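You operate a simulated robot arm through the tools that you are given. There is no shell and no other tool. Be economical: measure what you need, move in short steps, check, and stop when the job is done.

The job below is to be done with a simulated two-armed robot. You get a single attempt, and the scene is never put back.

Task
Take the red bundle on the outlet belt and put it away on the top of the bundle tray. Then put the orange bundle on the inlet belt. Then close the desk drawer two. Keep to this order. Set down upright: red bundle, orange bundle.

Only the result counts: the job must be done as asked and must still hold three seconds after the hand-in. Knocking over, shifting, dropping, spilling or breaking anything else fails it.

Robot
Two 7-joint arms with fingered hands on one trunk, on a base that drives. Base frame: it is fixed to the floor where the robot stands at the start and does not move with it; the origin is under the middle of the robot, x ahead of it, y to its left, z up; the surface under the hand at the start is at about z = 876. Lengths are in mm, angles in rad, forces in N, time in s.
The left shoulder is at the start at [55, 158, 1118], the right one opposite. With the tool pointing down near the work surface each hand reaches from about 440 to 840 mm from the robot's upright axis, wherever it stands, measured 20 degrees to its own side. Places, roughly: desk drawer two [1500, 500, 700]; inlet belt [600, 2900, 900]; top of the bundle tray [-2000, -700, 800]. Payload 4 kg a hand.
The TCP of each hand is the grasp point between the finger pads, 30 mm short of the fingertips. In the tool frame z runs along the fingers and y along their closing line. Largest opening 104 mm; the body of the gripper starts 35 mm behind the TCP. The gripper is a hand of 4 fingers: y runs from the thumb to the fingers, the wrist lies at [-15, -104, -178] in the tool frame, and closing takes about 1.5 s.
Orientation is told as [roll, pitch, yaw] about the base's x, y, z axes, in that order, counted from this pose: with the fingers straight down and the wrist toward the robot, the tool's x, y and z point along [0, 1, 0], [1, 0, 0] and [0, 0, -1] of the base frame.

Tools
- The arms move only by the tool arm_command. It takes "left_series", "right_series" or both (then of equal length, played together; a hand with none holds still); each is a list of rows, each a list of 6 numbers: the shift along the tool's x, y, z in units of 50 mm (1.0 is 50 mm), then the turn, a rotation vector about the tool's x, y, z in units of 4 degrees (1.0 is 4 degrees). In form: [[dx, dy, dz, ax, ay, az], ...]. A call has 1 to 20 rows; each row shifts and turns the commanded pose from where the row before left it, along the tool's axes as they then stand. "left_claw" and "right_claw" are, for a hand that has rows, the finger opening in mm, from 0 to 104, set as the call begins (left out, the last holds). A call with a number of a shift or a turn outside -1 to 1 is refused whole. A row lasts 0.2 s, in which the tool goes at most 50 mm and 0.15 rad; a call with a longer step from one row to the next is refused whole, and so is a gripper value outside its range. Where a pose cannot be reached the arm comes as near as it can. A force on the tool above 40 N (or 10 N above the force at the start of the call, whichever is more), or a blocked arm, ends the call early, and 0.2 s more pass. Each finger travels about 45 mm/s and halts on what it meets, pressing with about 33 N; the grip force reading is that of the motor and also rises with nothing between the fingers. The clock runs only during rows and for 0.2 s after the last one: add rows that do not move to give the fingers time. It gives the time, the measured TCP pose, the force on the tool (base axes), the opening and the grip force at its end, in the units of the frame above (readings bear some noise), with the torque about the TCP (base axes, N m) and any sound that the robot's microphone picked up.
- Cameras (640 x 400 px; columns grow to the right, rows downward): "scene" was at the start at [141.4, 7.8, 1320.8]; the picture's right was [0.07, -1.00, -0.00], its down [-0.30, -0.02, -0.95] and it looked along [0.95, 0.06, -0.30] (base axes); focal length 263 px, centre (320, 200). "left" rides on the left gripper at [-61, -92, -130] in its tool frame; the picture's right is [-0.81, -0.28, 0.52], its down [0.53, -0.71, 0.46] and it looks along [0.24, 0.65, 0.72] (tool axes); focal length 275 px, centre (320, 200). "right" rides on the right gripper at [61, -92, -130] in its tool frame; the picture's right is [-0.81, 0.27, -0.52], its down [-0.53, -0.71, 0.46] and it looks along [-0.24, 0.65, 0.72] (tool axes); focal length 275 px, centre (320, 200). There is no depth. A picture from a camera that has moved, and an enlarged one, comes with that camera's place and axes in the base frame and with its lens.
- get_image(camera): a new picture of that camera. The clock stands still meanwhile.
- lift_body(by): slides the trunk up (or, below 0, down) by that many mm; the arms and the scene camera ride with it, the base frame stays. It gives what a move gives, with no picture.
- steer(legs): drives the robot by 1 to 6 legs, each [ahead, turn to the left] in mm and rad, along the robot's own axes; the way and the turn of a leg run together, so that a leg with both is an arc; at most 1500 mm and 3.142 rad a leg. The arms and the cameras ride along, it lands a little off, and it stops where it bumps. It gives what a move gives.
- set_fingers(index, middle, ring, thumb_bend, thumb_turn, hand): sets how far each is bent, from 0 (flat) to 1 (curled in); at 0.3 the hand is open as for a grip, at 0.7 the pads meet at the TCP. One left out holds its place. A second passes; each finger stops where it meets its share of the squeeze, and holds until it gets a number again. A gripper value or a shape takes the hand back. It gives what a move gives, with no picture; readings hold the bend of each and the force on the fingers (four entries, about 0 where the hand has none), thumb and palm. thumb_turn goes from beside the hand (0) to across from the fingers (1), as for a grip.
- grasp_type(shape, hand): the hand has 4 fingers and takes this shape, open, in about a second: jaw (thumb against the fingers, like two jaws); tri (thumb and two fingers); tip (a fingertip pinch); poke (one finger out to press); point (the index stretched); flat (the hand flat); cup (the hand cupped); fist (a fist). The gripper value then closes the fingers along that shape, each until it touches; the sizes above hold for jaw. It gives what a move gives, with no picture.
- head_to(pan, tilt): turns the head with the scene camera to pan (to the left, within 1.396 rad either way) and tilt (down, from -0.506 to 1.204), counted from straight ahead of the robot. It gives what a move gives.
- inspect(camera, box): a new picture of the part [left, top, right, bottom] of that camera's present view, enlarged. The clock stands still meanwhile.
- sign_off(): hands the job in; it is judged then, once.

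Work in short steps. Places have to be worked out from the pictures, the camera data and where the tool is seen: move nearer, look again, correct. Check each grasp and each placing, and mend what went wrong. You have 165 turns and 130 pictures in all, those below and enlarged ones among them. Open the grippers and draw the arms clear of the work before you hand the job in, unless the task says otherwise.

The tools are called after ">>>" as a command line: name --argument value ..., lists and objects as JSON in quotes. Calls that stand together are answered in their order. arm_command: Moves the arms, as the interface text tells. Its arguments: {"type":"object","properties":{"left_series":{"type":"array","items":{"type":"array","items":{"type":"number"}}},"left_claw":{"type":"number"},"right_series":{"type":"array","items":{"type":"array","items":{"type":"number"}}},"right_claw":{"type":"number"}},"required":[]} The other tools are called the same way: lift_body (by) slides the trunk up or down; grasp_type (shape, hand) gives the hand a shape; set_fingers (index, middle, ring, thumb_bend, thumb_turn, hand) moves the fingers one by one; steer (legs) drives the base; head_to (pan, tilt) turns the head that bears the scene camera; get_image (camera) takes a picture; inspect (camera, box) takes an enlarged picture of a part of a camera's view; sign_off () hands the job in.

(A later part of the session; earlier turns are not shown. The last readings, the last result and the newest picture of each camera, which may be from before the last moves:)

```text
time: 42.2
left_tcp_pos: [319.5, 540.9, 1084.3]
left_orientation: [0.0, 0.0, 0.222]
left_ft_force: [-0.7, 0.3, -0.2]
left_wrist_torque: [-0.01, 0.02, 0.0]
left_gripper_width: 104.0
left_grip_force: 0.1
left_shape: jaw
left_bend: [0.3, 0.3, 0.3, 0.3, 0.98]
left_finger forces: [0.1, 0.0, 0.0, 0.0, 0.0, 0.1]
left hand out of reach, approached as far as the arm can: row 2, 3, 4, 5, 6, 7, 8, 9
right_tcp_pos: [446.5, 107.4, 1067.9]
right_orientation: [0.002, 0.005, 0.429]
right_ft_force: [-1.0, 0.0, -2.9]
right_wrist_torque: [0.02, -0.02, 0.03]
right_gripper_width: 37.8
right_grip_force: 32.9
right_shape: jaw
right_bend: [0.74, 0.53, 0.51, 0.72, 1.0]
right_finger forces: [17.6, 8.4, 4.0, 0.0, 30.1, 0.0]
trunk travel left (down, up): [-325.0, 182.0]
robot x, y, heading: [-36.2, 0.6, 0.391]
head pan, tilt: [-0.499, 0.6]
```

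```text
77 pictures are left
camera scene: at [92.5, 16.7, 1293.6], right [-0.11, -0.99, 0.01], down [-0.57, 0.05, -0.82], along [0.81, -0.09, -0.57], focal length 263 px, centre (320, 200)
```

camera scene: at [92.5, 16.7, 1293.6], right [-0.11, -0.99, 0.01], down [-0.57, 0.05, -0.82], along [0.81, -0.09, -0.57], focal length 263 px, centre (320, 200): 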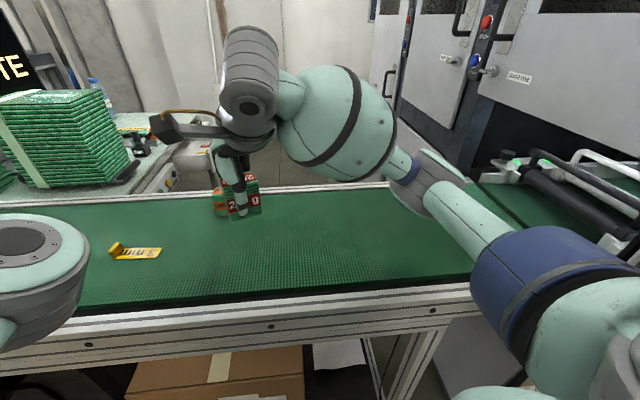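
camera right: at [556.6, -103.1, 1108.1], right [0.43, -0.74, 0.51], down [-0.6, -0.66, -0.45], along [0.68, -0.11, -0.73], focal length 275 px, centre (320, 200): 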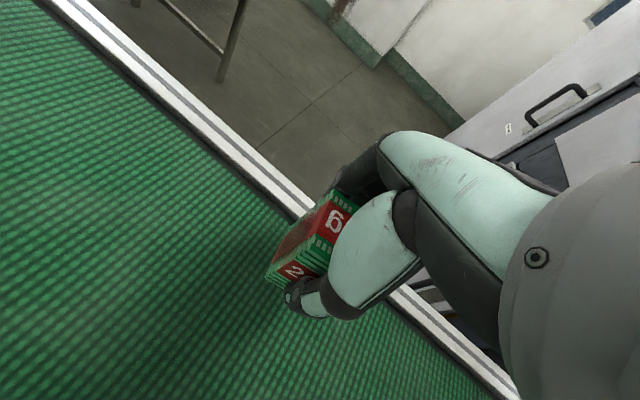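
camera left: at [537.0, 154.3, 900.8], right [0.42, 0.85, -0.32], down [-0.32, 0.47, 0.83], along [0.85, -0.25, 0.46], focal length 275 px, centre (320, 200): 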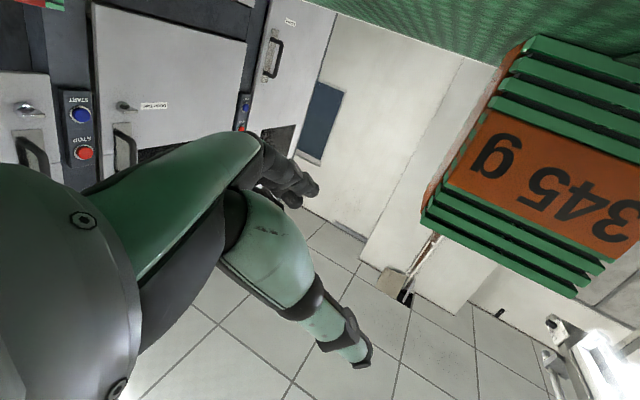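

Good. Next I bring the right hand a further 150 mm to the left so the elbow comes well inside the pillar line.

>>> arm_command --right_series '[[0.5, 0.12, 0, 0, 0, 0], [0.6, 0.14, 0, 0, 0, 0], [0.6, 0.14, 0, 0, 0, 0], [0.6, 0.14, 0, 0, 0, 0], [0.6, 0.14, 0, 0, 0, 0]]'

>>> head_to --pan -0.9 --tilt 0.8

>>> get_image --camera "scene"

```text
time: 43.4
left_tcp_pos: [319.4, 539.7, 1086.1]
left_orientation: [0.001, 0.001, 0.223]
left_ft_force: [0.3, -0.2, -0.1]
left_wrist_torque: [-0.02, 0.01, -0.03]
left_gripper_width: 104.1
left_grip_force: 0.0
left_shape: jaw
left_bend: [0.3, 0.3, 0.3, 0.3, 0.98]
left_finger forces: [0.1, 0.0, 0.0, 0.0, 0.0, 0.1]
right_tcp_pos: [416.9, 251.9, 1068.1]
right_orientation: [0.001, 0.006, 0.43]
right_ft_force: [-0.9, -0.7, -2.8]
right_wrist_torque: [0.02, -0.03, -0.02]
right_gripper_width: 37.7
right_grip_force: 33.1
right_shape: jaw
right_bend: [0.74, 0.53, 0.51, 0.72, 0.99]
right_finger forces: [17.9, 8.4, 4.0, 0.1, 30.2, 0.0]
trunk travel left (down, up): [-325.0, 182.0]
robot x, y, heading: [-40.0, 7.8, 0.39]
head pan, tilt: [-0.499, 0.6]
```

```text
time: 44.2
left_tcp_pos: [318.2, 539.8, 1085.1]
left_orientation: [0.002, 0.003, 0.221]
left_ft_force: [-1.2, 0.4, -0.3]
left_wrist_torque: [0.03, 0.03, 0.01]
left_gripper_width: 103.9
left_grip_force: 0.0
left_shape: jaw
left_bend: [0.3, 0.3, 0.3, 0.3, 0.98]
left_finger forces: [0.0, 0.0, 0.1, 0.0, 0.1, 0.0]
right_tcp_pos: [417.2, 251.8, 1068.1]
right_orientation: [0.004, 0.006, 0.43]
right_ft_force: [-0.4, -0.4, -2.2]
right_wrist_torque: [-0.01, -0.02, -0.02]
right_gripper_width: 37.9
right_grip_force: 32.6
right_shape: jaw
right_bend: [0.74, 0.53, 0.51, 0.72, 0.99]
right_finger forces: [17.8, 8.4, 4.0, 0.0, 30.2, 0.0]
trunk travel left (down, up): [-325.0, 182.0]
robot x, y, heading: [-35.6, 3.2, 0.392]
head pan, tilt: [-0.901, 0.799]
```

```text
76 pictures are left
camera scene: at [76.0, -14.3, 1277.0], right [-0.49, -0.87, 0.01], down [-0.63, 0.34, -0.69], along [0.6, -0.34, -0.72], focal length 263 px, centre (320, 200)
```

scene: 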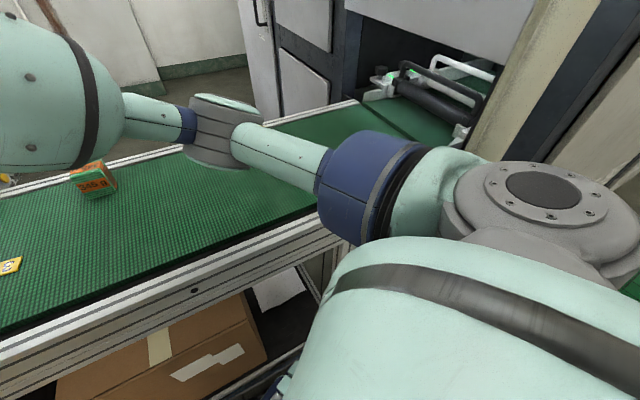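

The right elbow is now well inside (≈220 mm right), with the pillar ≈340 mm right of the robot axis. Before backing up I look to the left and right-rear for obstacles.

>>> head_to --pan 1.35 --tilt 0.35

>>> get_image --camera "scene"

>>> head_to --pan -1.35 --tilt 0.35

>>> get_image --camera "scene"

```text
time: 46.4
left_tcp_pos: [320.6, 540.2, 1086.0]
left_orientation: [0.0, 0.003, 0.222]
left_ft_force: [0.2, -0.4, 0.4]
left_wrist_torque: [0.02, -0.01, 0.01]
left_gripper_width: 104.1
left_grip_force: 0.0
left_shape: jaw
left_bend: [0.3, 0.3, 0.3, 0.3, 0.98]
left_finger forces: [0.0, 0.0, 0.0, 0.0, 0.0, 0.1]
right_tcp_pos: [417.4, 251.1, 1068.2]
right_orientation: [0.003, 0.004, 0.429]
right_ft_force: [-0.3, 0.2, -2.6]
right_wrist_torque: [0.0, -0.03, -0.02]
right_gripper_width: 37.8
right_grip_force: 33.1
right_shape: jaw
right_bend: [0.74, 0.53, 0.51, 0.72, 0.99]
right_finger forces: [17.8, 8.3, 3.9, 0.0, 30.2, 0.1]
trunk travel left (down, up): [-325.0, 182.0]
robot x, y, heading: [-37.1, 0.3, 0.396]
head pan, tilt: [1.349, 0.351]
```

```text
75 pictures are left
camera scene: at [-9.7, 117.0, 1316.9], right [0.99, 0.17, -0.01], down [0.05, -0.34, -0.94], along [-0.16, 0.92, -0.35], focal length 263 px, centre (320, 200)
```

scene: 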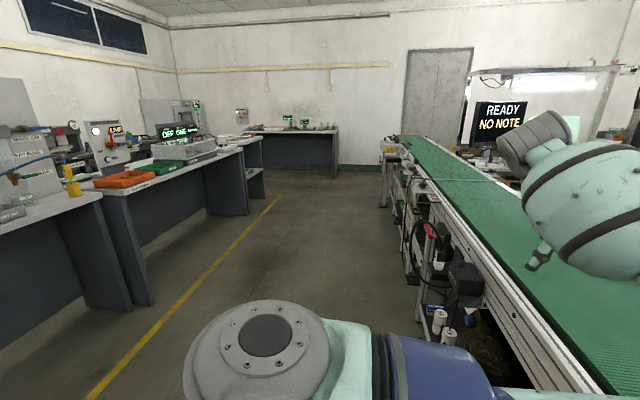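

```text
time: 48.8
left_tcp_pos: [320.2, 539.9, 1085.4]
left_orientation: [0.002, 0.004, 0.221]
left_ft_force: [-0.1, -0.6, 0.0]
left_wrist_torque: [0.0, 0.0, -0.03]
left_gripper_width: 103.8
left_grip_force: 0.2
left_shape: jaw
left_bend: [0.3, 0.3, 0.3, 0.3, 0.98]
left_finger forces: [0.0, 0.1, 0.0, 0.1, 0.1, 0.0]
right_tcp_pos: [418.2, 250.9, 1067.6]
right_orientation: [0.004, 0.006, 0.429]
right_ft_force: [0.6, -0.1, -2.3]
right_wrist_torque: [0.05, 0.0, 0.02]
right_gripper_width: 37.8
right_grip_force: 32.6
right_shape: jaw
right_bend: [0.74, 0.53, 0.51, 0.72, 0.99]
right_finger forces: [17.8, 8.3, 4.0, 0.0, 30.1, 0.0]
trunk travel left (down, up): [-325.0, 182.0]
robot x, y, heading: [-39.9, 3.3, 0.396]
head pan, tilt: [-1.349, 0.351]
```

```text
74 pictures are left
camera scene: at [59.9, -50.8, 1317.0], right [-0.82, -0.58, 0.01], down [-0.21, 0.28, -0.94], along [0.54, -0.77, -0.35], focal length 263 px, centre (320, 200)
```

scene: 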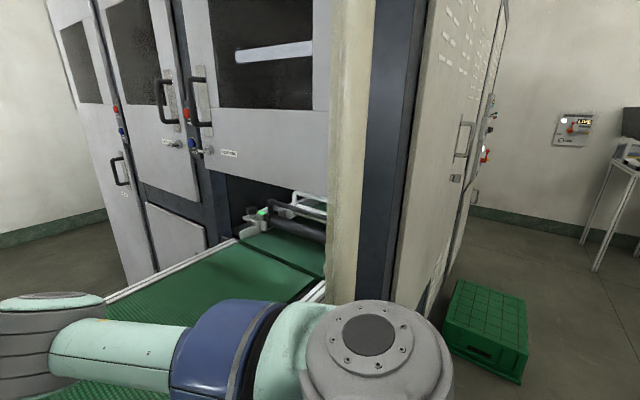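

The aisle behind is free (benches start beyond x ≈ -1450). I back straight up 400 mm first and check for contact.

>>> steer --legs '[[-400, 0]]'

```text
time: 51.4
left_tcp_pos: [-51.1, 382.8, 1085.3]
left_orientation: [0.004, 0.001, 0.222]
left_ft_force: [-0.1, -0.1, 1.0]
left_wrist_torque: [0.01, -0.01, 0.01]
left_gripper_width: 103.8
left_grip_force: 0.0
left_shape: jaw
left_bend: [0.3, 0.3, 0.3, 0.3, 0.98]
left_finger forces: [0.1, 0.1, 0.0, 0.1, 0.0, 0.0]
right_tcp_pos: [46.8, 94.0, 1067.6]
right_orientation: [0.003, 0.004, 0.429]
right_ft_force: [0.2, -0.9, -1.9]
right_wrist_torque: [0.0, -0.01, 0.0]
right_gripper_width: 37.8
right_grip_force: 33.3
right_shape: jaw
right_bend: [0.74, 0.53, 0.51, 0.72, 0.99]
right_finger forces: [17.8, 8.4, 4.0, 0.0, 30.2, 0.0]
trunk travel left (down, up): [-325.0, 182.0]
robot x, y, heading: [-406.9, -153.5, 0.405]
head pan, tilt: [-1.349, 0.351]
```

Clean move. Now I turn left about 3.0 rad toward the tray and look.

>>> steer --legs '[[0, 3.0]]'

>>> head_to --pan 0 --tilt 0.35

>>> get_image --camera "scene"

```text
time: 60.3
left_tcp_pos: [-783.7, -660.2, 1092.4]
left_orientation: [0.004, -0.012, -2.99]
left_ft_force: [0.2, -0.4, 0.4]
left_wrist_torque: [0.01, 0.01, 0.0]
left_gripper_width: 104.0
left_grip_force: 0.1
left_shape: jaw
left_bend: [0.3, 0.3, 0.3, 0.3, 0.97]
left_finger forces: [0.0, 0.1, 0.1, 0.0, 0.0, 0.0]
right_tcp_pos: [-861.3, -366.2, 1073.1]
right_orientation: [0.003, -0.009, -2.784]
right_ft_force: [-0.5, 0.2, -2.4]
right_wrist_torque: [0.02, 0.03, 0.0]
right_gripper_width: 37.3
right_grip_force: 32.9
right_shape: jaw
right_bend: [0.74, 0.53, 0.53, 0.73, 0.99]
right_finger forces: [17.6, 8.0, 4.1, 0.0, 29.7, 0.0]
trunk travel left (down, up): [-325.0, 182.0]
robot x, y, heading: [-414.6, -118.7, -2.81]
head pan, tilt: [-1.349, 0.351]
```

```text
time: 61.8
left_tcp_pos: [-771.0, -658.6, 1100.1]
left_orientation: [0.022, -0.027, -2.979]
left_ft_force: [0.7, 0.7, -0.1]
left_wrist_torque: [-0.03, -0.01, 0.01]
left_gripper_width: 104.1
left_grip_force: 0.0
left_shape: jaw
left_bend: [0.3, 0.3, 0.3, 0.3, 0.98]
left_finger forces: [0.1, 0.1, 0.0, 0.0, 0.0, 0.0]
right_tcp_pos: [-848.0, -366.3, 1081.5]
right_orientation: [0.02, -0.026, -2.772]
right_ft_force: [-0.2, -1.2, -2.6]
right_wrist_torque: [-0.03, -0.01, -0.01]
right_gripper_width: 37.2
right_grip_force: 33.0
right_shape: jaw
right_bend: [0.74, 0.54, 0.54, 0.73, 0.98]
right_finger forces: [19.0, 8.3, 4.2, 0.0, 31.5, 0.0]
trunk travel left (down, up): [-325.0, 182.0]
robot x, y, heading: [-415.2, -120.3, -2.809]
head pan, tilt: [0.0, 0.351]
```

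```text
73 pictures are left
camera scene: at [-546.6, -167.0, 1315.9], right [-0.32, 0.95, 0.0], down [0.34, 0.12, -0.93], along [-0.88, -0.3, -0.36], focal length 263 px, centre (320, 200)
```

scene: 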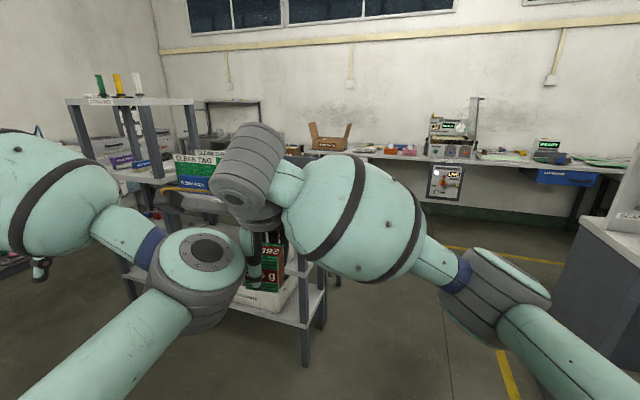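

The hands block the view. A rack with bins stands ahead. I'll shift the right hand to its own side to clear the view.

>>> arm_command --right_series '[[-0.4, 0, 0, 0, 0, 0], [-0.7, 0, 0, 0, 0, 0], [-0.7, 0, 0, 0, 0, 0], [-0.7, 0, 0, 0, 0, 0], [-0.7, 0, 0, 0, 0, 0], [-0.7, 0, 0, 0, 0, 0], [-0.7, 0, 0, 0, 0, 0], [-0.7, 0, 0, 0, 0, 0], [-0.5, 0, 0, 0, 0, 0]]'

>>> get_image --camera "scene"

```text
time: 63.8
left_tcp_pos: [-771.6, -658.6, 1099.3]
left_orientation: [0.024, -0.031, -2.979]
left_ft_force: [0.3, -0.3, 0.0]
left_wrist_torque: [-0.02, -0.02, 0.01]
left_gripper_width: 104.0
left_grip_force: 0.1
left_shape: jaw
left_bend: [0.3, 0.3, 0.3, 0.3, 0.98]
left_finger forces: [0.1, 0.1, 0.0, 0.1, 0.0, 0.0]
right_tcp_pos: [-950.9, -89.4, 1080.2]
right_orientation: [0.002, -0.021, -2.783]
right_ft_force: [0.7, 0.3, -3.6]
right_wrist_torque: [0.01, -0.02, -0.01]
right_gripper_width: 36.9
right_grip_force: 33.2
right_shape: jaw
right_bend: [0.74, 0.54, 0.54, 0.73, 0.98]
right_finger forces: [18.8, 8.2, 4.1, 0.0, 31.1, 0.0]
trunk travel left (down, up): [-325.0, 182.0]
robot x, y, heading: [-412.2, -124.3, -2.81]
head pan, tilt: [0.0, 0.351]
```

```text
72 pictures are left
camera scene: at [-546.3, -166.9, 1316.0], right [-0.33, 0.95, 0.0], down [0.34, 0.12, -0.93], along [-0.88, -0.3, -0.36], focal length 263 px, centre (320, 200)
```

scene: 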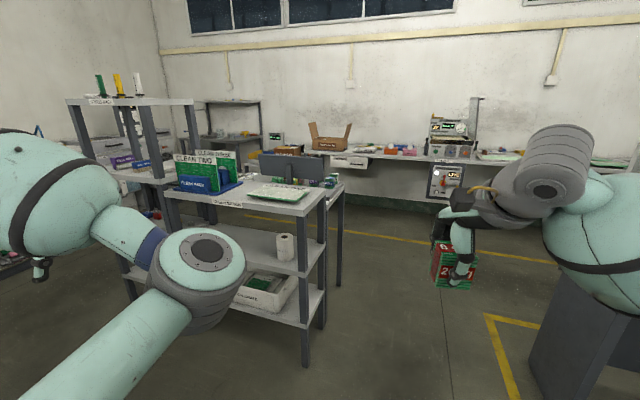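

Zoom on the rack to identify the bundle tray.

>>> inspect --camera "scene" --box '[150, 130, 370, 260]'

>>> inspect --camera "scene" --box '[200, 220, 340, 330]'

```text
2.91 times, centred on (260, 195) of scene
camera zoom: at [-546.3, -166.9, 1316.0], right [-0.33, 0.95, 0.0], down [0.34, 0.12, -0.93], along [-0.88, -0.3, -0.36], focal length 766 px, centre (494, 214)
```

zoom: 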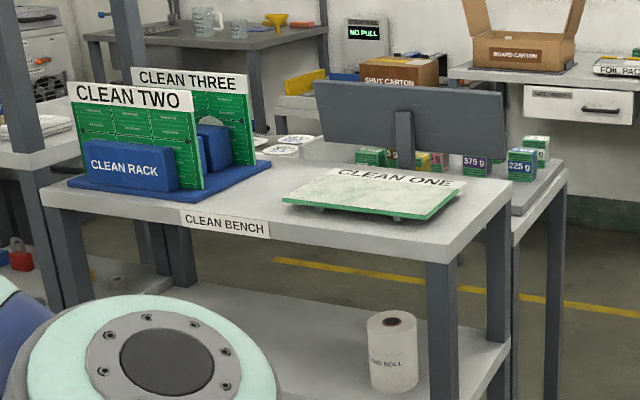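

```text
3.64 times, centred on (270, 275) of scene
camera zoom: at [-546.3, -166.9, 1316.0], right [-0.33, 0.95, 0.0], down [0.34, 0.12, -0.93], along [-0.88, -0.3, -0.36], focal length 957 px, centre (502, -73)
```

zoom: 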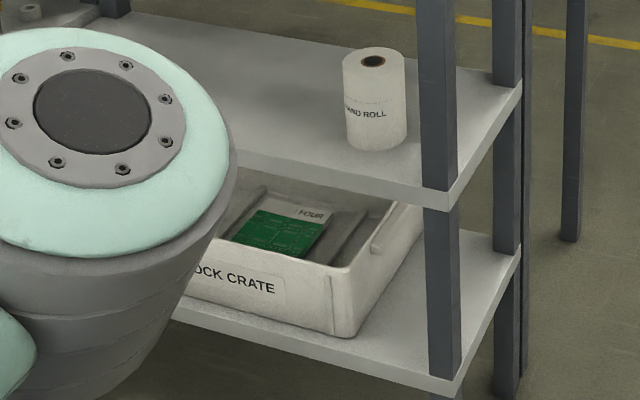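

The bundle tray (with 375 g, 225 g bundles) is on a table behind the clean bench, about [-1960,-600]; I'll approach from its free +y side. First tuck the left hand inward a bit, then drive along the corridor to about [-1650,-50].

>>> arm_command --left_series '[[-0.4, 0, 0, 0, 0, 0], [-0.6, 0, 0, 0, 0, 0], [-0.6, 0, 0, 0, 0, 0], [-0.6, 0, 0, 0, 0, 0], [-0.6, 0, 0, 0, 0, 0]]'

>>> steer --legs '[[0, -0.39], [1200, 0]]'

>>> head_to --pan 0.5 --tilt 0.45

>>> get_image --camera "scene"

```text
time: 65.0
left_tcp_pos: [-829.5, -615.4, 1099.2]
left_orientation: [0.007, -0.023, -2.991]
left_ft_force: [-0.4, 0.5, -0.9]
left_wrist_torque: [-0.03, -0.01, 0.02]
left_gripper_width: 104.3
left_grip_force: 0.0
left_shape: jaw
left_bend: [0.3, 0.3, 0.3, 0.3, 0.98]
left_finger forces: [0.1, 0.0, 0.0, 0.0, 0.0, 0.0]
left hand out of reach, approached as far as the arm can: row 2, 3, 4, 5
right_tcp_pos: [-950.7, -91.1, 1079.4]
right_orientation: [0.002, -0.021, -2.784]
right_ft_force: [0.0, -0.4, -3.1]
right_wrist_torque: [-0.02, -0.03, 0.01]
right_gripper_width: 37.0
right_grip_force: 32.8
right_shape: jaw
right_bend: [0.74, 0.54, 0.54, 0.73, 0.98]
right_finger forces: [18.9, 8.2, 4.0, 0.0, 31.0, 0.0]
trunk travel left (down, up): [-325.0, 182.0]
robot x, y, heading: [-413.8, -122.3, -2.817]
head pan, tilt: [0.0, 0.351]
```

```text
time: 72.8
left_tcp_pos: [-2187.1, -381.3, 1099.3]
left_orientation: [0.005, -0.028, 2.925]
left_ft_force: [-0.8, -1.2, 0.4]
left_wrist_torque: [0.0, 0.01, 0.01]
left_gripper_width: 104.0
left_grip_force: 0.1
left_shape: jaw
left_bend: [0.3, 0.3, 0.3, 0.3, 0.98]
left_finger forces: [0.0, 0.0, 0.0, 0.1, 0.0, 0.0]
right_tcp_pos: [-2112.2, 153.6, 1078.6]
right_orientation: [0.003, -0.02, 3.133]
right_ft_force: [1.1, -0.5, -2.4]
right_wrist_torque: [0.0, -0.01, 0.0]
right_gripper_width: 36.9
right_grip_force: 33.1
right_shape: jaw
right_bend: [0.74, 0.54, 0.54, 0.73, 0.98]
right_finger forces: [18.6, 8.0, 4.1, 0.0, 30.9, 0.0]
trunk travel left (down, up): [-325.0, 182.0]
robot x, y, heading: [-1625.4, -67.3, 3.107]
head pan, tilt: [0.0, 0.351]
```

```text
time: 73.7
left_tcp_pos: [-2174.9, -386.3, 1107.1]
left_orientation: [0.024, -0.048, 2.936]
left_ft_force: [0.5, 0.2, 0.0]
left_wrist_torque: [0.03, 0.01, 0.04]
left_gripper_width: 104.0
left_grip_force: 0.0
left_shape: jaw
left_bend: [0.3, 0.3, 0.3, 0.3, 0.98]
left_finger forces: [0.1, 0.0, 0.0, 0.0, 0.0, 0.0]
right_tcp_pos: [-2098.7, 153.2, 1086.2]
right_orientation: [0.003, -0.035, 3.133]
right_ft_force: [-0.7, 0.6, -2.2]
right_wrist_torque: [-0.01, -0.02, 0.01]
right_gripper_width: 36.5
right_grip_force: 33.3
right_shape: jaw
right_bend: [0.74, 0.54, 0.54, 0.73, 0.98]
right_finger forces: [19.0, 8.6, 4.8, 0.1, 32.6, 0.0]
trunk travel left (down, up): [-325.0, 182.0]
robot x, y, heading: [-1616.4, -67.7, 3.101]
head pan, tilt: [0.499, 0.45]
```

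```text
69 pictures are left
camera scene: at [-1752.6, -107.2, 1307.0], right [-0.44, 0.9, -0.01], down [0.4, 0.19, -0.9], along [-0.8, -0.4, -0.45], focal length 263 px, centre (320, 200)
```

scene: 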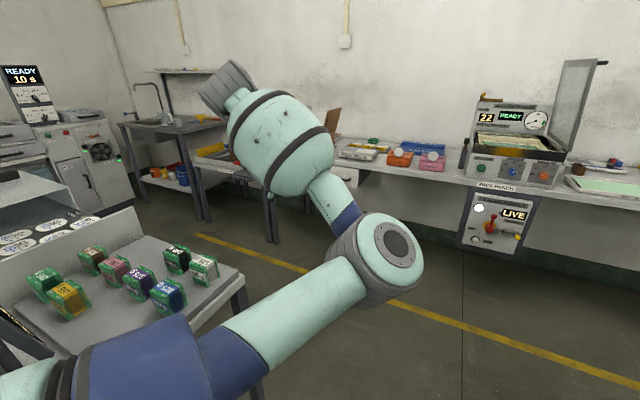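

The tray table with its bundles is visible at the left front. I'll go 330 mm on and turn left to face it.

>>> steer --legs '[[330, 0], [0, 1.6]]'

>>> head_to --pan 0.0 --tilt 0.6

>>> get_image --camera "scene"

```text
time: 80.4
left_tcp_pos: [-1661.7, -615.9, 1105.8]
left_orientation: [0.008, -0.038, -1.812]
left_ft_force: [0.7, 0.0, -0.1]
left_wrist_torque: [-0.01, 0.0, -0.01]
left_gripper_width: 103.8
left_grip_force: 0.1
left_shape: jaw
left_bend: [0.3, 0.3, 0.3, 0.3, 0.98]
left_finger forces: [0.1, 0.1, 0.1, 0.0, 0.0, 0.0]
right_tcp_pos: [-2195.0, -529.0, 1084.9]
right_orientation: [0.001, -0.037, -1.605]
right_ft_force: [-0.3, -0.5, -2.7]
right_wrist_torque: [-0.01, -0.01, 0.01]
right_gripper_width: 36.6
right_grip_force: 33.2
right_shape: jaw
right_bend: [0.74, 0.54, 0.54, 0.73, 0.98]
right_finger forces: [18.5, 8.1, 4.4, 0.1, 31.0, 0.1]
trunk travel left (down, up): [-325.0, 182.0]
robot x, y, heading: [-1975.8, -58.9, -1.633]
head pan, tilt: [0.499, 0.45]
```

```text
time: 81.4
left_tcp_pos: [-1658.1, -603.7, 1113.3]
left_orientation: [0.025, -0.058, -1.8]
left_ft_force: [0.6, 0.2, -0.4]
left_wrist_torque: [0.02, -0.04, -0.01]
left_gripper_width: 104.0
left_grip_force: 0.1
left_shape: jaw
left_bend: [0.3, 0.3, 0.3, 0.3, 0.98]
left_finger forces: [0.0, 0.1, 0.1, 0.0, 0.1, 0.0]
right_tcp_pos: [-2194.0, -516.0, 1091.3]
right_orientation: [0.004, -0.051, -1.604]
right_ft_force: [-0.5, -0.7, -3.0]
right_wrist_torque: [0.02, 0.01, 0.0]
right_gripper_width: 36.4
right_grip_force: 32.8
right_shape: jaw
right_bend: [0.74, 0.54, 0.55, 0.73, 0.97]
right_finger forces: [18.6, 8.1, 4.3, 0.1, 31.3, 0.1]
trunk travel left (down, up): [-325.0, 182.0]
robot x, y, heading: [-1976.6, -57.7, -1.633]
head pan, tilt: [0.0, 0.6]
```

```text
68 pictures are left
camera scene: at [-1983.6, -190.9, 1293.3], right [-1.0, 0.06, 0.0], down [0.04, 0.57, -0.82], along [-0.05, -0.82, -0.58], focal length 263 px, centre (320, 200)
```

scene: 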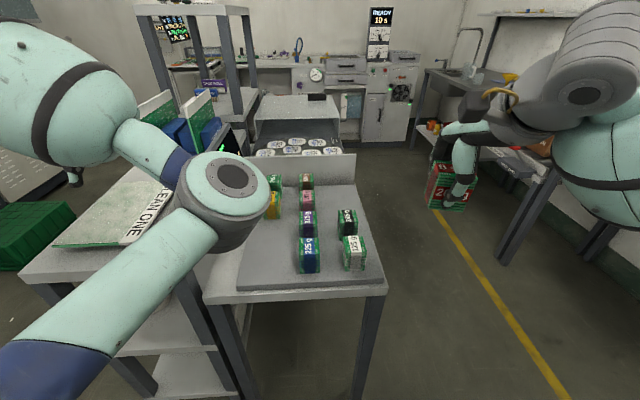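

A clear view of the tray with bundles in a grid. Zoom in to find a free spot and the arrangement.

>>> inspect --camera "scene" --box '[210, 150, 410, 310]'

```text
2.50 times, centred on (310, 230) of scene
camera zoom: at [-1983.6, -190.9, 1293.3], right [-1.0, 0.06, 0.0], down [0.04, 0.57, -0.82], along [-0.05, -0.82, -0.58], focal length 658 px, centre (345, 125)
```

zoom: 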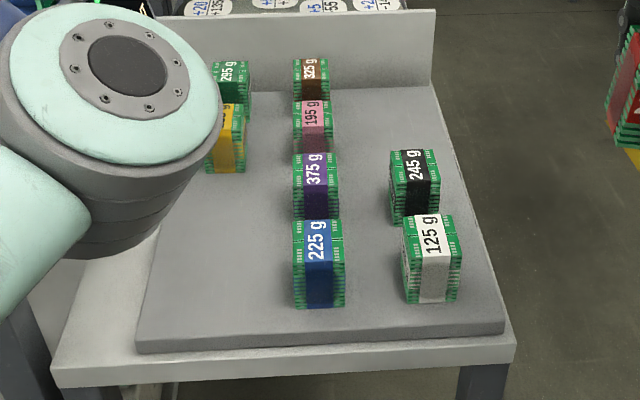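

Free places: the left column's two front spots. I target about [-1877,-640] there. Turning the base left ~0.42 rad puts that spot on the right hand's side and swings the left arm off the tray.

>>> steer --legs '[[0, 0.42]]'

>>> get_image --camera "scene"

```text
time: 83.2
left_tcp_pos: [-1462.1, -427.6, 1112.0]
left_orientation: [0.011, -0.051, -1.39]
left_ft_force: [-0.6, 0.0, 0.0]
left_wrist_torque: [0.01, 0.01, 0.0]
left_gripper_width: 104.2
left_grip_force: 0.1
left_shape: jaw
left_bend: [0.3, 0.3, 0.3, 0.3, 0.98]
left_finger forces: [0.1, 0.0, 0.0, 0.0, 0.0, 0.0]
right_tcp_pos: [-1987.9, -564.9, 1091.8]
right_orientation: [0.002, -0.047, -1.183]
right_ft_force: [0.1, 0.5, -2.2]
right_wrist_torque: [0.03, 0.02, 0.03]
right_gripper_width: 36.8
right_grip_force: 32.4
right_shape: jaw
right_bend: [0.74, 0.54, 0.55, 0.74, 0.97]
right_finger forces: [18.4, 8.0, 4.3, 0.1, 30.9, 0.0]
trunk travel left (down, up): [-325.0, 182.0]
robot x, y, heading: [-1981.3, -58.9, -1.213]
head pan, tilt: [0.0, 0.6]
```

```text
66 pictures are left
camera scene: at [-1930.6, -183.5, 1293.3], right [-0.94, -0.35, 0.0], down [-0.2, 0.54, -0.82], along [0.29, -0.77, -0.58], focal length 263 px, centre (320, 200)
```

scene: 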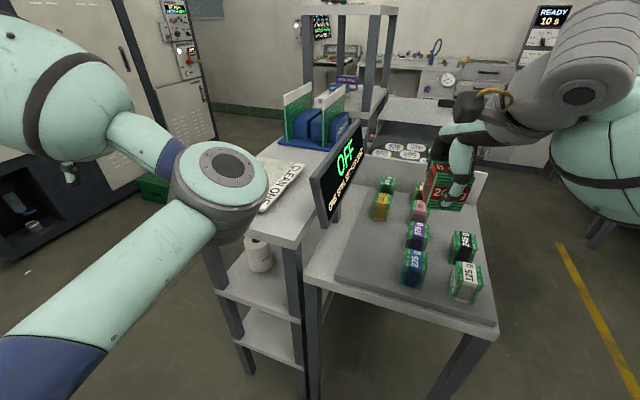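

A monitor stands just left of the tray. Zoom to measure the clearances for the left column.

>>> inspect --camera "scene" --box '[290, 110, 510, 340]'

```text
1.74 times, centred on (400, 225) of scene
camera zoom: at [-1930.6, -183.5, 1293.3], right [-0.94, -0.35, 0.0], down [-0.2, 0.54, -0.82], along [0.29, -0.77, -0.58], focal length 458 px, centre (181, 156)
```

zoom: 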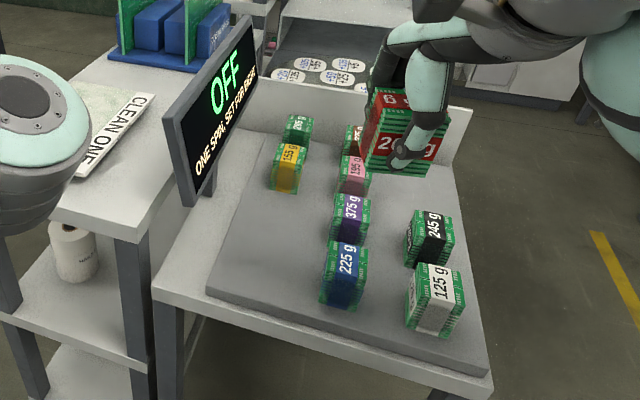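

I move the right hand over the free spot (≈[-1885,-640]) at a safe height, turning it to face squarely.

>>> arm_command --right_series '[[0.22, 0.36, 0.1, 0, 0, 0.92], [0.22, 0.36, 0.2, 0, 0, 0.92], [0.22, 0.36, 0.3, 0, 0, 0.92], [0.22, 0.36, 0.3, 0, 0, 0.92], [0.22, 0.36, 0.3, 0, 0, 0.92], [0.22, 0.36, 0.3, 0, 0, 0.92], [0, 0, 0, 0, 0, 0]]'

>>> get_image --camera "scene"

>>> get_image --camera "right"

```text
time: 84.8
left_tcp_pos: [-1464.1, -414.0, 1120.0]
left_orientation: [0.026, -0.068, -1.379]
left_ft_force: [-0.5, -0.8, 0.1]
left_wrist_torque: [0.0, 0.0, -0.03]
left_gripper_width: 103.9
left_grip_force: 0.1
left_shape: jaw
left_bend: [0.3, 0.3, 0.3, 0.3, 0.98]
left_finger forces: [0.0, 0.1, 0.0, 0.1, 0.0, 0.0]
right_tcp_pos: [-1903.4, -647.9, 1027.7]
right_orientation: [0.021, -0.055, -1.572]
right_ft_force: [-0.5, 0.0, -2.3]
right_wrist_torque: [0.06, -0.05, -0.02]
right_gripper_width: 36.6
right_grip_force: 32.7
right_shape: jaw
right_bend: [0.74, 0.54, 0.55, 0.74, 0.97]
right_finger forces: [19.1, 8.5, 4.7, 0.0, 32.5, 0.0]
trunk travel left (down, up): [-325.0, 182.0]
robot x, y, heading: [-1977.8, -58.5, -1.219]
head pan, tilt: [0.0, 0.6]
```

```text
64 pictures are left
camera scene: at [-1930.9, -183.8, 1293.3], right [-0.94, -0.35, 0.0], down [-0.2, 0.54, -0.82], along [0.29, -0.77, -0.58], focal length 263 px, centre (320, 200)
```

scene: 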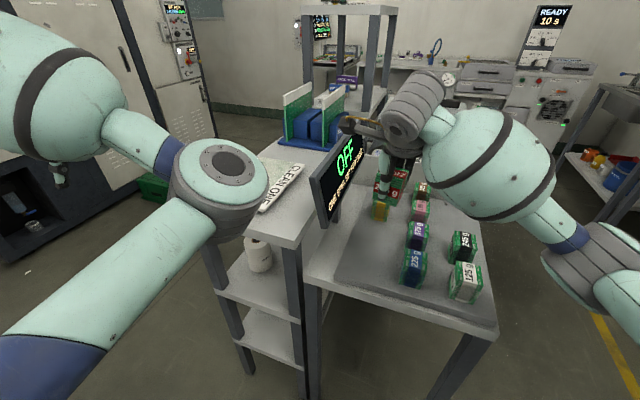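

```text
63 pictures are left
camera right: at [-1845.3, -545.6, 1154.8], right [-0.82, -0.25, 0.51], down [-0.52, 0.69, -0.51], along [-0.23, -0.68, -0.69], focal length 275 px, centre (320, 200)
```

right: 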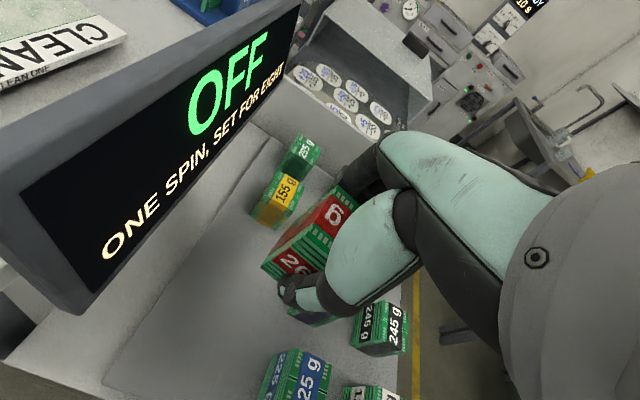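

The monitor's near edge is about [-1790,-590]; the hand will pass with ~35 mm to spare. I level the hand and descend part-way to TCP z ≈ 920, then look.

>>> arm_command --right_series '[[0, 0, 0, 0.79, -0.3, 0], [0, 0, 0.4, 0, 0, 0], [0, 0, 0.6, 0, 0, 0], [0, 0, 0.6, 0, 0, 0], [0, 0, 0.4, 0, 0, 0], [0, 0, 0, 0, 0, 0]]'

>>> get_image --camera "scene"

>>> get_image --camera "right"

```text
time: 86.2
left_tcp_pos: [-1464.5, -415.5, 1119.7]
left_orientation: [0.027, -0.067, -1.38]
left_ft_force: [0.0, -0.4, -0.6]
left_wrist_torque: [-0.02, -0.04, 0.01]
left_gripper_width: 104.0
left_grip_force: 0.1
left_shape: jaw
left_bend: [0.3, 0.3, 0.3, 0.3, 0.98]
left_finger forces: [0.1, 0.0, 0.0, 0.1, 0.0, 0.1]
right_tcp_pos: [-1902.4, -645.4, 928.7]
right_orientation: [0.0, -0.001, -1.568]
right_ft_force: [0.5, 0.9, -3.3]
right_wrist_torque: [-0.01, -0.01, 0.0]
right_gripper_width: 36.6
right_grip_force: 34.0
right_shape: jaw
right_bend: [0.74, 0.54, 0.55, 0.74, 0.97]
right_finger forces: [19.1, 8.4, 4.9, 0.0, 32.3, 0.0]
trunk travel left (down, up): [-325.0, 182.0]
robot x, y, heading: [-1980.8, -55.4, -1.214]
head pan, tilt: [0.0, 0.6]
```

```text
62 pictures are left
camera scene: at [-1930.4, -183.8, 1293.3], right [-0.94, -0.35, 0.0], down [-0.2, 0.54, -0.82], along [0.29, -0.77, -0.58], focal length 263 px, centre (320, 200)
```

scene: 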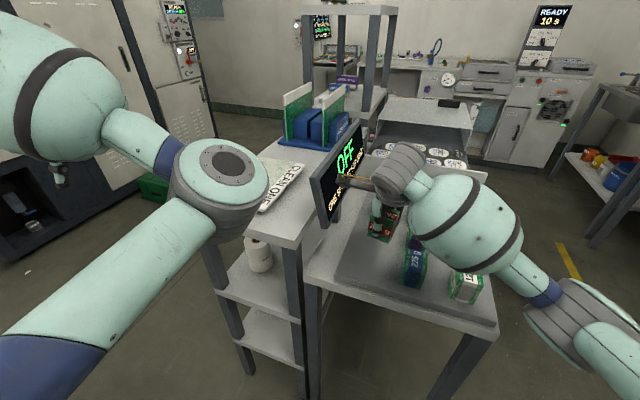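

```text
61 pictures are left
camera right: at [-1842.5, -552.2, 1059.9], right [-0.81, -0.28, 0.52], down [-0.53, 0.71, -0.46], along [-0.24, -0.65, -0.72], focal length 275 px, centre (320, 200)
```

right: 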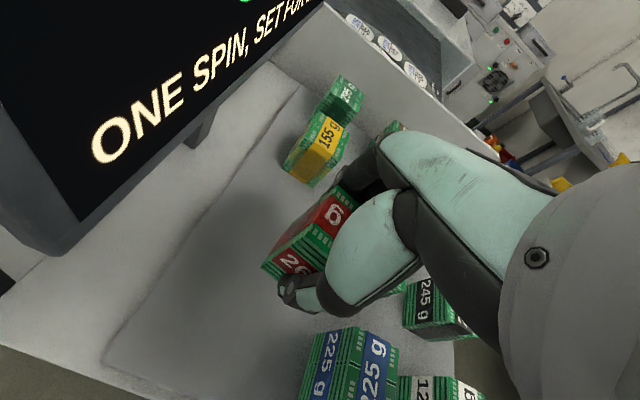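

Triangulating the neighbour's top from two heights gives a tray surface at z ≈ 762, so the release TCP is near 806. I shift slightly away from the monitor corner and descend most of the way.

>>> arm_command --right_series '[[-0.08, -0.24, 0, 0, 0, 0], [0, 0, 0.3, 0, 0, 0], [0, 0, 0.5, 0, 0, 0], [0, 0, 0.5, 0, 0, 0], [0, 0, 0.4, 0, 0, 0], [0, 0, 0.3, 0, 0, 0], [0, 0, 0, 0, 0, 0]]'

>>> get_image --camera "right"

>>> get_image --camera "scene"

```text
time: 87.4
left_tcp_pos: [-1463.6, -400.2, 1127.5]
left_orientation: [0.051, -0.09, -1.36]
left_ft_force: [0.5, 0.0, -0.5]
left_wrist_torque: [-0.04, 0.01, -0.01]
left_gripper_width: 104.2
left_grip_force: 0.1
left_shape: jaw
left_bend: [0.3, 0.3, 0.3, 0.3, 0.98]
left_finger forces: [0.1, 0.0, 0.0, 0.1, 0.0, 0.1]
right_tcp_pos: [-1909.4, -627.0, 863.6]
right_orientation: [0.02, -0.031, -1.569]
right_ft_force: [-0.4, -0.5, -2.1]
right_wrist_torque: [0.02, 0.01, 0.01]
right_gripper_width: 38.0
right_grip_force: 32.5
right_shape: jaw
right_bend: [0.74, 0.54, 0.54, 0.74, 0.97]
right_finger forces: [18.8, 8.5, 4.4, 0.0, 31.7, 0.0]
trunk travel left (down, up): [-325.0, 182.0]
robot x, y, heading: [-1977.7, -56.2, -1.212]
head pan, tilt: [0.0, 0.6]
stopped in row 6 (right hand): the force on the tool passed its limit at 43 N (the readings are from after the stop); the commanded pose is now the measured one
```

```text
60 pictures are left
camera right: at [-1850.2, -529.1, 991.8], right [-0.82, -0.26, 0.51], down [-0.52, 0.7, -0.49], along [-0.23, -0.67, -0.71], focal length 275 px, centre (320, 200)
```

right: 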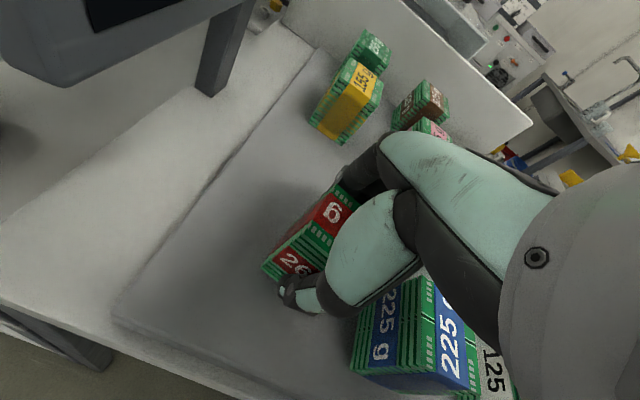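

```text
59 pictures are left
camera scene: at [-1931.2, -182.3, 1293.3], right [-0.94, -0.35, 0.0], down [-0.2, 0.54, -0.82], along [0.29, -0.77, -0.57], focal length 263 px, centre (320, 200)
```

scene: 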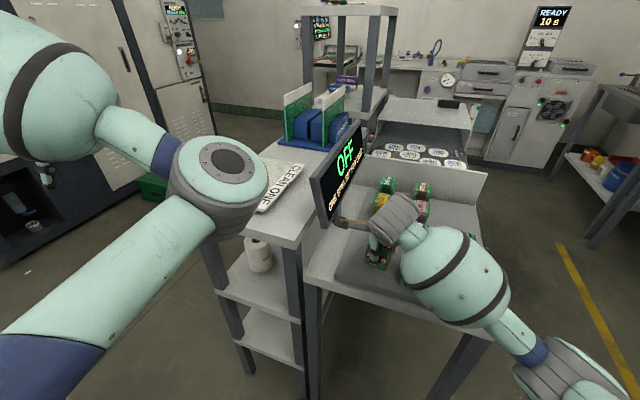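

Touch was felt: the force limit tripped, likely bundle meeting the tray near TCP z ≈ 845 (tray ≈ 800), then it sprang back to 864. I relevel and descend again with fine steps.

>>> arm_command --right_series '[[0, 0, 0, 0.44, -0.29, 0], [0, 0, 0.08, 0, 0, 0], [0, 0, 0.08, 0, 0, 0], [0, 0, 0.08, 0, 0, 0], [0, 0, 0, 0, 0, 0]]'

>>> get_image --camera "right"

```text
time: 88.6
left_tcp_pos: [-1460.9, -390.5, 1131.8]
left_orientation: [0.076, -0.106, -1.343]
left_ft_force: [-0.7, -0.4, -1.1]
left_wrist_torque: [0.03, 0.02, 0.01]
left_gripper_width: 104.0
left_grip_force: 0.1
left_shape: jaw
left_bend: [0.3, 0.3, 0.3, 0.3, 0.97]
left_finger forces: [0.0, 0.0, 0.0, 0.0, 0.0, 0.0]
right_tcp_pos: [-1909.6, -622.5, 861.3]
right_orientation: [0.01, -0.02, -1.572]
right_ft_force: [0.6, 0.9, -0.7]
right_wrist_torque: [0.14, -0.02, -0.01]
right_gripper_width: 38.2
right_grip_force: 33.2
right_shape: jaw
right_bend: [0.74, 0.54, 0.54, 0.74, 0.97]
right_finger forces: [18.8, 8.3, 4.1, 0.1, 32.1, 0.0]
trunk travel left (down, up): [-325.0, 182.0]
robot x, y, heading: [-1978.3, -60.3, -1.215]
head pan, tilt: [0.0, 0.6]
stopped in row 5 (right hand): the force on the tool passed its limit at 41 N (the readings are from after the stop); the commanded pose is now the measured one
```

```text
58 pictures are left
camera right: at [-1851.1, -525.6, 990.1], right [-0.82, -0.26, 0.51], down [-0.53, 0.7, -0.48], along [-0.24, -0.66, -0.71], focal length 275 px, centre (320, 200)
```

right: 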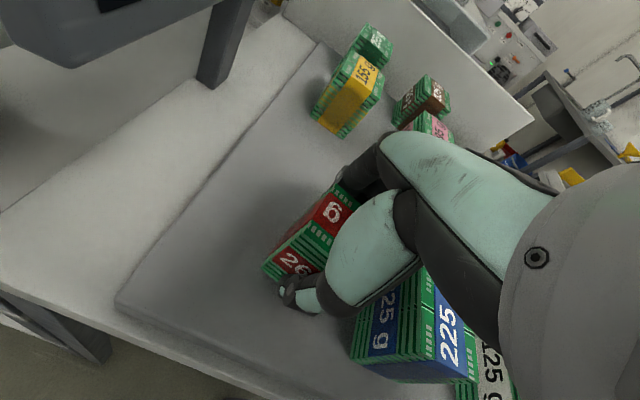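

The hand now rests with most of the bundle's weight taken (force -0.7 versus -2.4 hanging), so it's touching the tray. I level the last bit and check the bundle's underside before releasing.

>>> arm_command --right_series '[[0, 0, 0.02, 0.28, -0.14, 0], [0, 0, 0.02, 0, 0, 0], [0, 0, 0, 0, 0, 0]]'

>>> inspect --camera "right" --box '[200, 160, 480, 400]'

```text
time: 89.4
left_tcp_pos: [-1461.1, -389.5, 1133.8]
left_orientation: [0.075, -0.105, -1.344]
left_ft_force: [0.5, -0.3, 0.3]
left_wrist_torque: [-0.01, -0.04, 0.01]
left_gripper_width: 103.7
left_grip_force: 0.0
left_shape: jaw
left_bend: [0.3, 0.3, 0.3, 0.3, 0.97]
left_finger forces: [0.1, 0.0, 0.0, 0.0, 0.0, 0.0]
right_tcp_pos: [-1911.3, -621.4, 861.0]
right_orientation: [0.002, -0.004, -1.573]
right_ft_force: [0.9, 0.0, -0.2]
right_wrist_torque: [-0.06, -0.02, -0.01]
right_gripper_width: 38.0
right_grip_force: 33.1
right_shape: jaw
right_bend: [0.74, 0.54, 0.54, 0.74, 0.97]
right_finger forces: [19.1, 8.5, 4.1, 0.0, 31.8, 0.0]
trunk travel left (down, up): [-325.0, 182.0]
robot x, y, heading: [-1976.6, -60.4, -1.212]
head pan, tilt: [0.0, 0.6]
```

```text
1.67 times, centred on (340, 280) of right
camera zoom: at [-1849.6, -527.3, 991.1], right [-0.81, -0.27, 0.52], down [-0.53, 0.71, -0.46], along [-0.24, -0.65, -0.72], focal length 459 px, centre (287, 67)
```

zoom: 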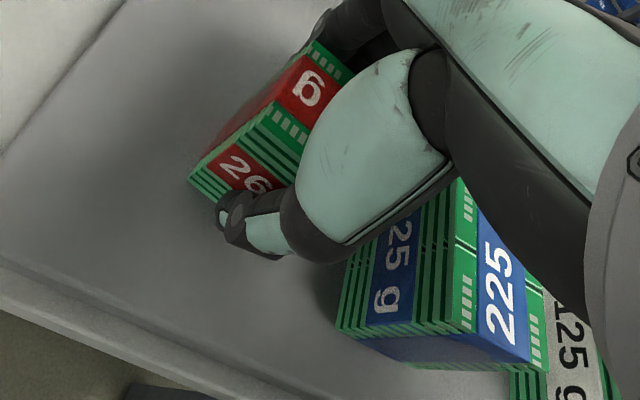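

Force is nearly zero, so the tray carries the bundle, upright and inside the tray's edge. Open moderately and rise straight up.

>>> arm_command --right_series '[[0, 0, 0, 0, 0, 0], [0, 0, 0, 0, 0, 0], [0, 0, 0, 0, 0, 0], [0, 0, 0, 0, 0, 0], [0, 0, 0, 0, 0, 0]]' --right_claw 68

>>> arm_command --right_series '[[0, 0, -0.2, 0, 0, 0], [0, 0, -0.4, 0, 0, 0], [0, 0, -0.6, 0, 0, 0], [0, 0, -0.6, 0, 0, 0], [0, 0, -0.6, 0, 0, 0], [0, 0, -0.6, 0, 0, 0]]'

>>> get_image --camera "right"

```text
time: 90.6
left_tcp_pos: [-1461.2, -389.8, 1132.2]
left_orientation: [0.074, -0.107, -1.344]
left_ft_force: [1.6, 0.4, 0.6]
left_wrist_torque: [-0.02, -0.01, 0.0]
left_gripper_width: 103.9
left_grip_force: 0.2
left_shape: jaw
left_bend: [0.3, 0.3, 0.3, 0.3, 0.97]
left_finger forces: [0.0, 0.0, 0.0, 0.0, 0.0, 0.1]
right_tcp_pos: [-1910.2, -620.3, 860.9]
right_orientation: [0.0, -0.004, -1.573]
right_ft_force: [0.5, -0.7, -0.2]
right_wrist_torque: [-0.01, -0.03, 0.02]
right_gripper_width: 67.4
right_grip_force: 0.1
right_shape: jaw
right_bend: [0.28, 0.39, 0.36, 0.62, 1.0]
right_finger forces: [0.0, 0.0, 0.1, 0.0, 0.0, 0.1]
trunk travel left (down, up): [-325.0, 182.0]
robot x, y, heading: [-1979.0, -60.4, -1.211]
head pan, tilt: [0.0, 0.6]
```

```text
time: 92.0
left_tcp_pos: [-1460.8, -389.0, 1134.0]
left_orientation: [0.075, -0.106, -1.342]
left_ft_force: [0.3, 0.0, -0.4]
left_wrist_torque: [-0.02, -0.01, 0.02]
left_gripper_width: 104.1
left_grip_force: 0.0
left_shape: jaw
left_bend: [0.3, 0.3, 0.3, 0.3, 0.97]
left_finger forces: [0.0, 0.0, 0.0, 0.0, 0.0, 0.0]
right_tcp_pos: [-1911.3, -621.2, 1010.7]
right_orientation: [0.003, -0.002, -1.571]
right_ft_force: [0.2, 0.3, 0.7]
right_wrist_torque: [0.03, 0.01, 0.05]
right_gripper_width: 67.8
right_grip_force: 0.0
right_shape: jaw
right_bend: [0.28, 0.39, 0.35, 0.62, 1.0]
right_finger forces: [0.0, 0.1, 0.1, 0.1, 0.1, 0.0]
trunk travel left (down, up): [-325.0, 182.0]
robot x, y, heading: [-1982.3, -53.0, -1.211]
head pan, tilt: [0.0, 0.6]
```

```text
56 pictures are left
camera right: at [-1850.7, -526.8, 1141.2], right [-0.81, -0.27, 0.52], down [-0.53, 0.71, -0.46], along [-0.24, -0.65, -0.72], focal length 275 px, centre (320, 200)
```

right: 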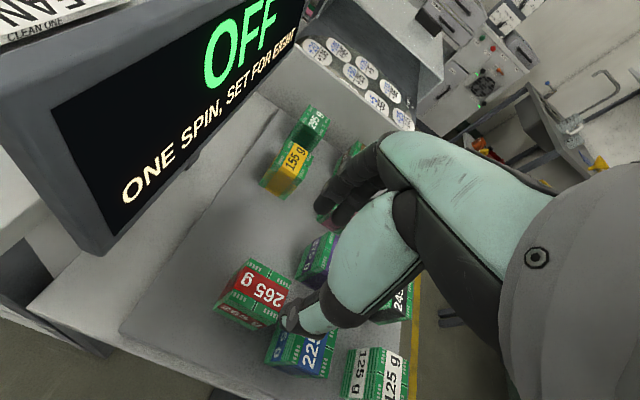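

Red stands upright on the tray. Now I retract both hands (right up and back, left inward and slightly down) before driving off.

>>> arm_command --right_series '[[0, 0, -0.5, 0, 0, 0], [0, 0, -0.5, 0, 0, 0], [0, -0.6, -0.3, 0, 0, 0], [0, -0.6, 0, 0, 0, 0], [0, -0.6, 0, 0, 0, 0], [0, -0.6, 0, 0, 0, 0]]' --left_series '[[-0.3, 0, 0.2, 0, 0, 0], [-0.57, 0, 0.2, 0, 0, 0], [-0.57, 0, 0.2, 0, 0, 0], [-0.57, -0.2, 0.2, 0, 0, 0], [-0.57, -0.2, 0.2, 0, 0, 0], [-0.57, -0.2, 0, 0, 0, 0]]'

>>> steer --legs '[[-180, 0]]'

>>> get_image --camera "scene"

```text
time: 93.4
left_tcp_pos: [-1461.3, -387.5, 1133.4]
left_orientation: [0.074, -0.106, -1.342]
left_ft_force: [0.6, 0.0, -0.3]
left_wrist_torque: [-0.04, 0.04, 0.0]
left_gripper_width: 104.0
left_grip_force: 0.1
left_shape: jaw
left_bend: [0.3, 0.3, 0.3, 0.3, 0.97]
left_finger forces: [0.1, 0.0, 0.0, 0.0, 0.1, 0.0]
left hand out of reach, approached as far as the arm can: row 1, 2, 3, 4, 5, 6
right_tcp_pos: [-1911.0, -498.9, 1074.9]
right_orientation: [0.0, -0.004, -1.573]
right_ft_force: [-0.6, 1.6, -0.2]
right_wrist_torque: [-0.06, -0.03, -0.02]
right_gripper_width: 67.9
right_grip_force: 0.1
right_shape: jaw
right_bend: [0.28, 0.39, 0.35, 0.62, 1.0]
right_finger forces: [0.0, 0.0, 0.0, 0.0, 0.0, 0.0]
trunk travel left (down, up): [-325.0, 182.0]
robot x, y, heading: [-1979.5, -61.0, -1.21]
head pan, tilt: [0.0, 0.6]
```

```text
time: 94.9
left_tcp_pos: [-1527.6, -215.3, 1133.5]
left_orientation: [0.075, -0.106, -1.343]
left_ft_force: [-0.3, 0.0, 0.5]
left_wrist_torque: [0.01, 0.01, -0.02]
left_gripper_width: 104.0
left_grip_force: 0.0
left_shape: jaw
left_bend: [0.3, 0.3, 0.3, 0.3, 0.97]
left_finger forces: [0.0, 0.1, 0.0, 0.0, 0.0, 0.0]
right_tcp_pos: [-1976.0, -324.8, 1075.1]
right_orientation: [0.004, -0.006, -1.574]
right_ft_force: [0.0, 0.5, -0.2]
right_wrist_torque: [0.0, 0.02, -0.02]
right_gripper_width: 67.8
right_grip_force: 0.0
right_shape: jaw
right_bend: [0.28, 0.39, 0.35, 0.62, 1.0]
right_finger forces: [0.0, 0.0, 0.0, 0.0, 0.1, 0.0]
trunk travel left (down, up): [-325.0, 182.0]
robot x, y, heading: [-2044.3, 119.6, -1.211]
head pan, tilt: [0.0, 0.6]
```

```text
55 pictures are left
camera scene: at [-1996.1, -8.6, 1293.3], right [-0.94, -0.35, 0.0], down [-0.2, 0.54, -0.82], along [0.29, -0.77, -0.58], focal length 263 px, centre (320, 200)
```

scene: 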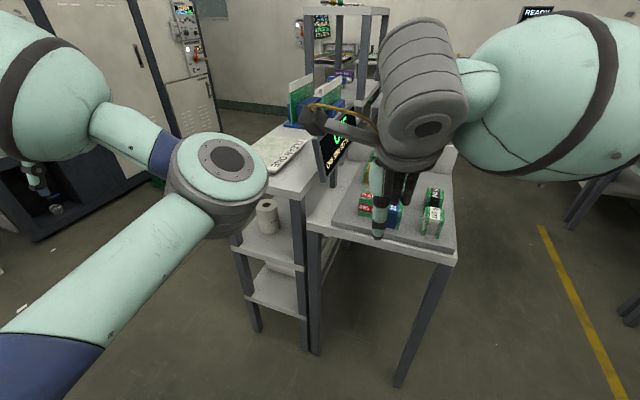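

The left arm doesn't follow at this posture, but it's clear of everything. I'll turn left and drive back through the corridor toward the belt.

>>> steer --legs '[[0, 0.86], [1100, 0], [0, 0.9]]'

>>> get_image --camera "scene"

```text
time: 106.1
left_tcp_pos: [-804.4, 308.6, 1139.9]
left_orientation: [0.073, -0.119, 0.41]
left_ft_force: [0.6, -0.4, 0.3]
left_wrist_torque: [-0.01, 0.01, 0.01]
left_gripper_width: 103.9
left_grip_force: 0.0
left_shape: jaw
left_bend: [0.3, 0.3, 0.3, 0.3, 0.97]
left_finger forces: [0.1, 0.0, 0.1, 0.0, 0.1, 0.1]
right_tcp_pos: [-612.0, -116.5, 1079.9]
right_orientation: [0.006, -0.018, 0.181]
right_ft_force: [-0.1, 0.3, 0.3]
right_wrist_torque: [0.01, -0.01, 0.0]
right_gripper_width: 67.8
right_grip_force: 0.0
right_shape: jaw
right_bend: [0.28, 0.39, 0.35, 0.62, 1.0]
right_finger forces: [0.0, 0.0, 0.0, 0.0, 0.0, 0.1]
trunk travel left (down, up): [-325.0, 182.0]
robot x, y, heading: [-1024.0, -267.7, 0.54]
head pan, tilt: [0.0, 0.6]
```

```text
54 pictures are left
camera scene: at [-903.5, -191.7, 1293.3], right [0.52, -0.86, 0.0], down [-0.49, -0.3, -0.82], along [0.7, 0.42, -0.58], focal length 263 px, centre (320, 200)
```

scene: 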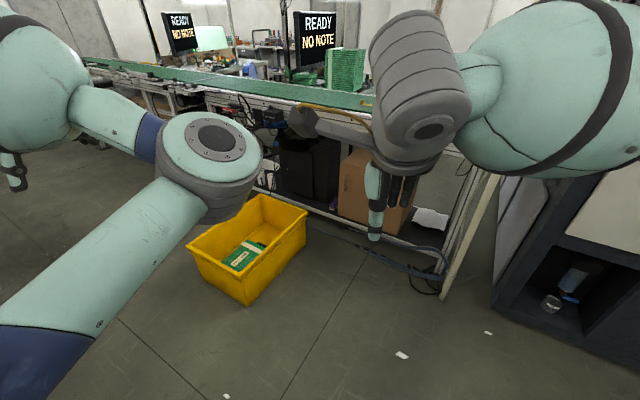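

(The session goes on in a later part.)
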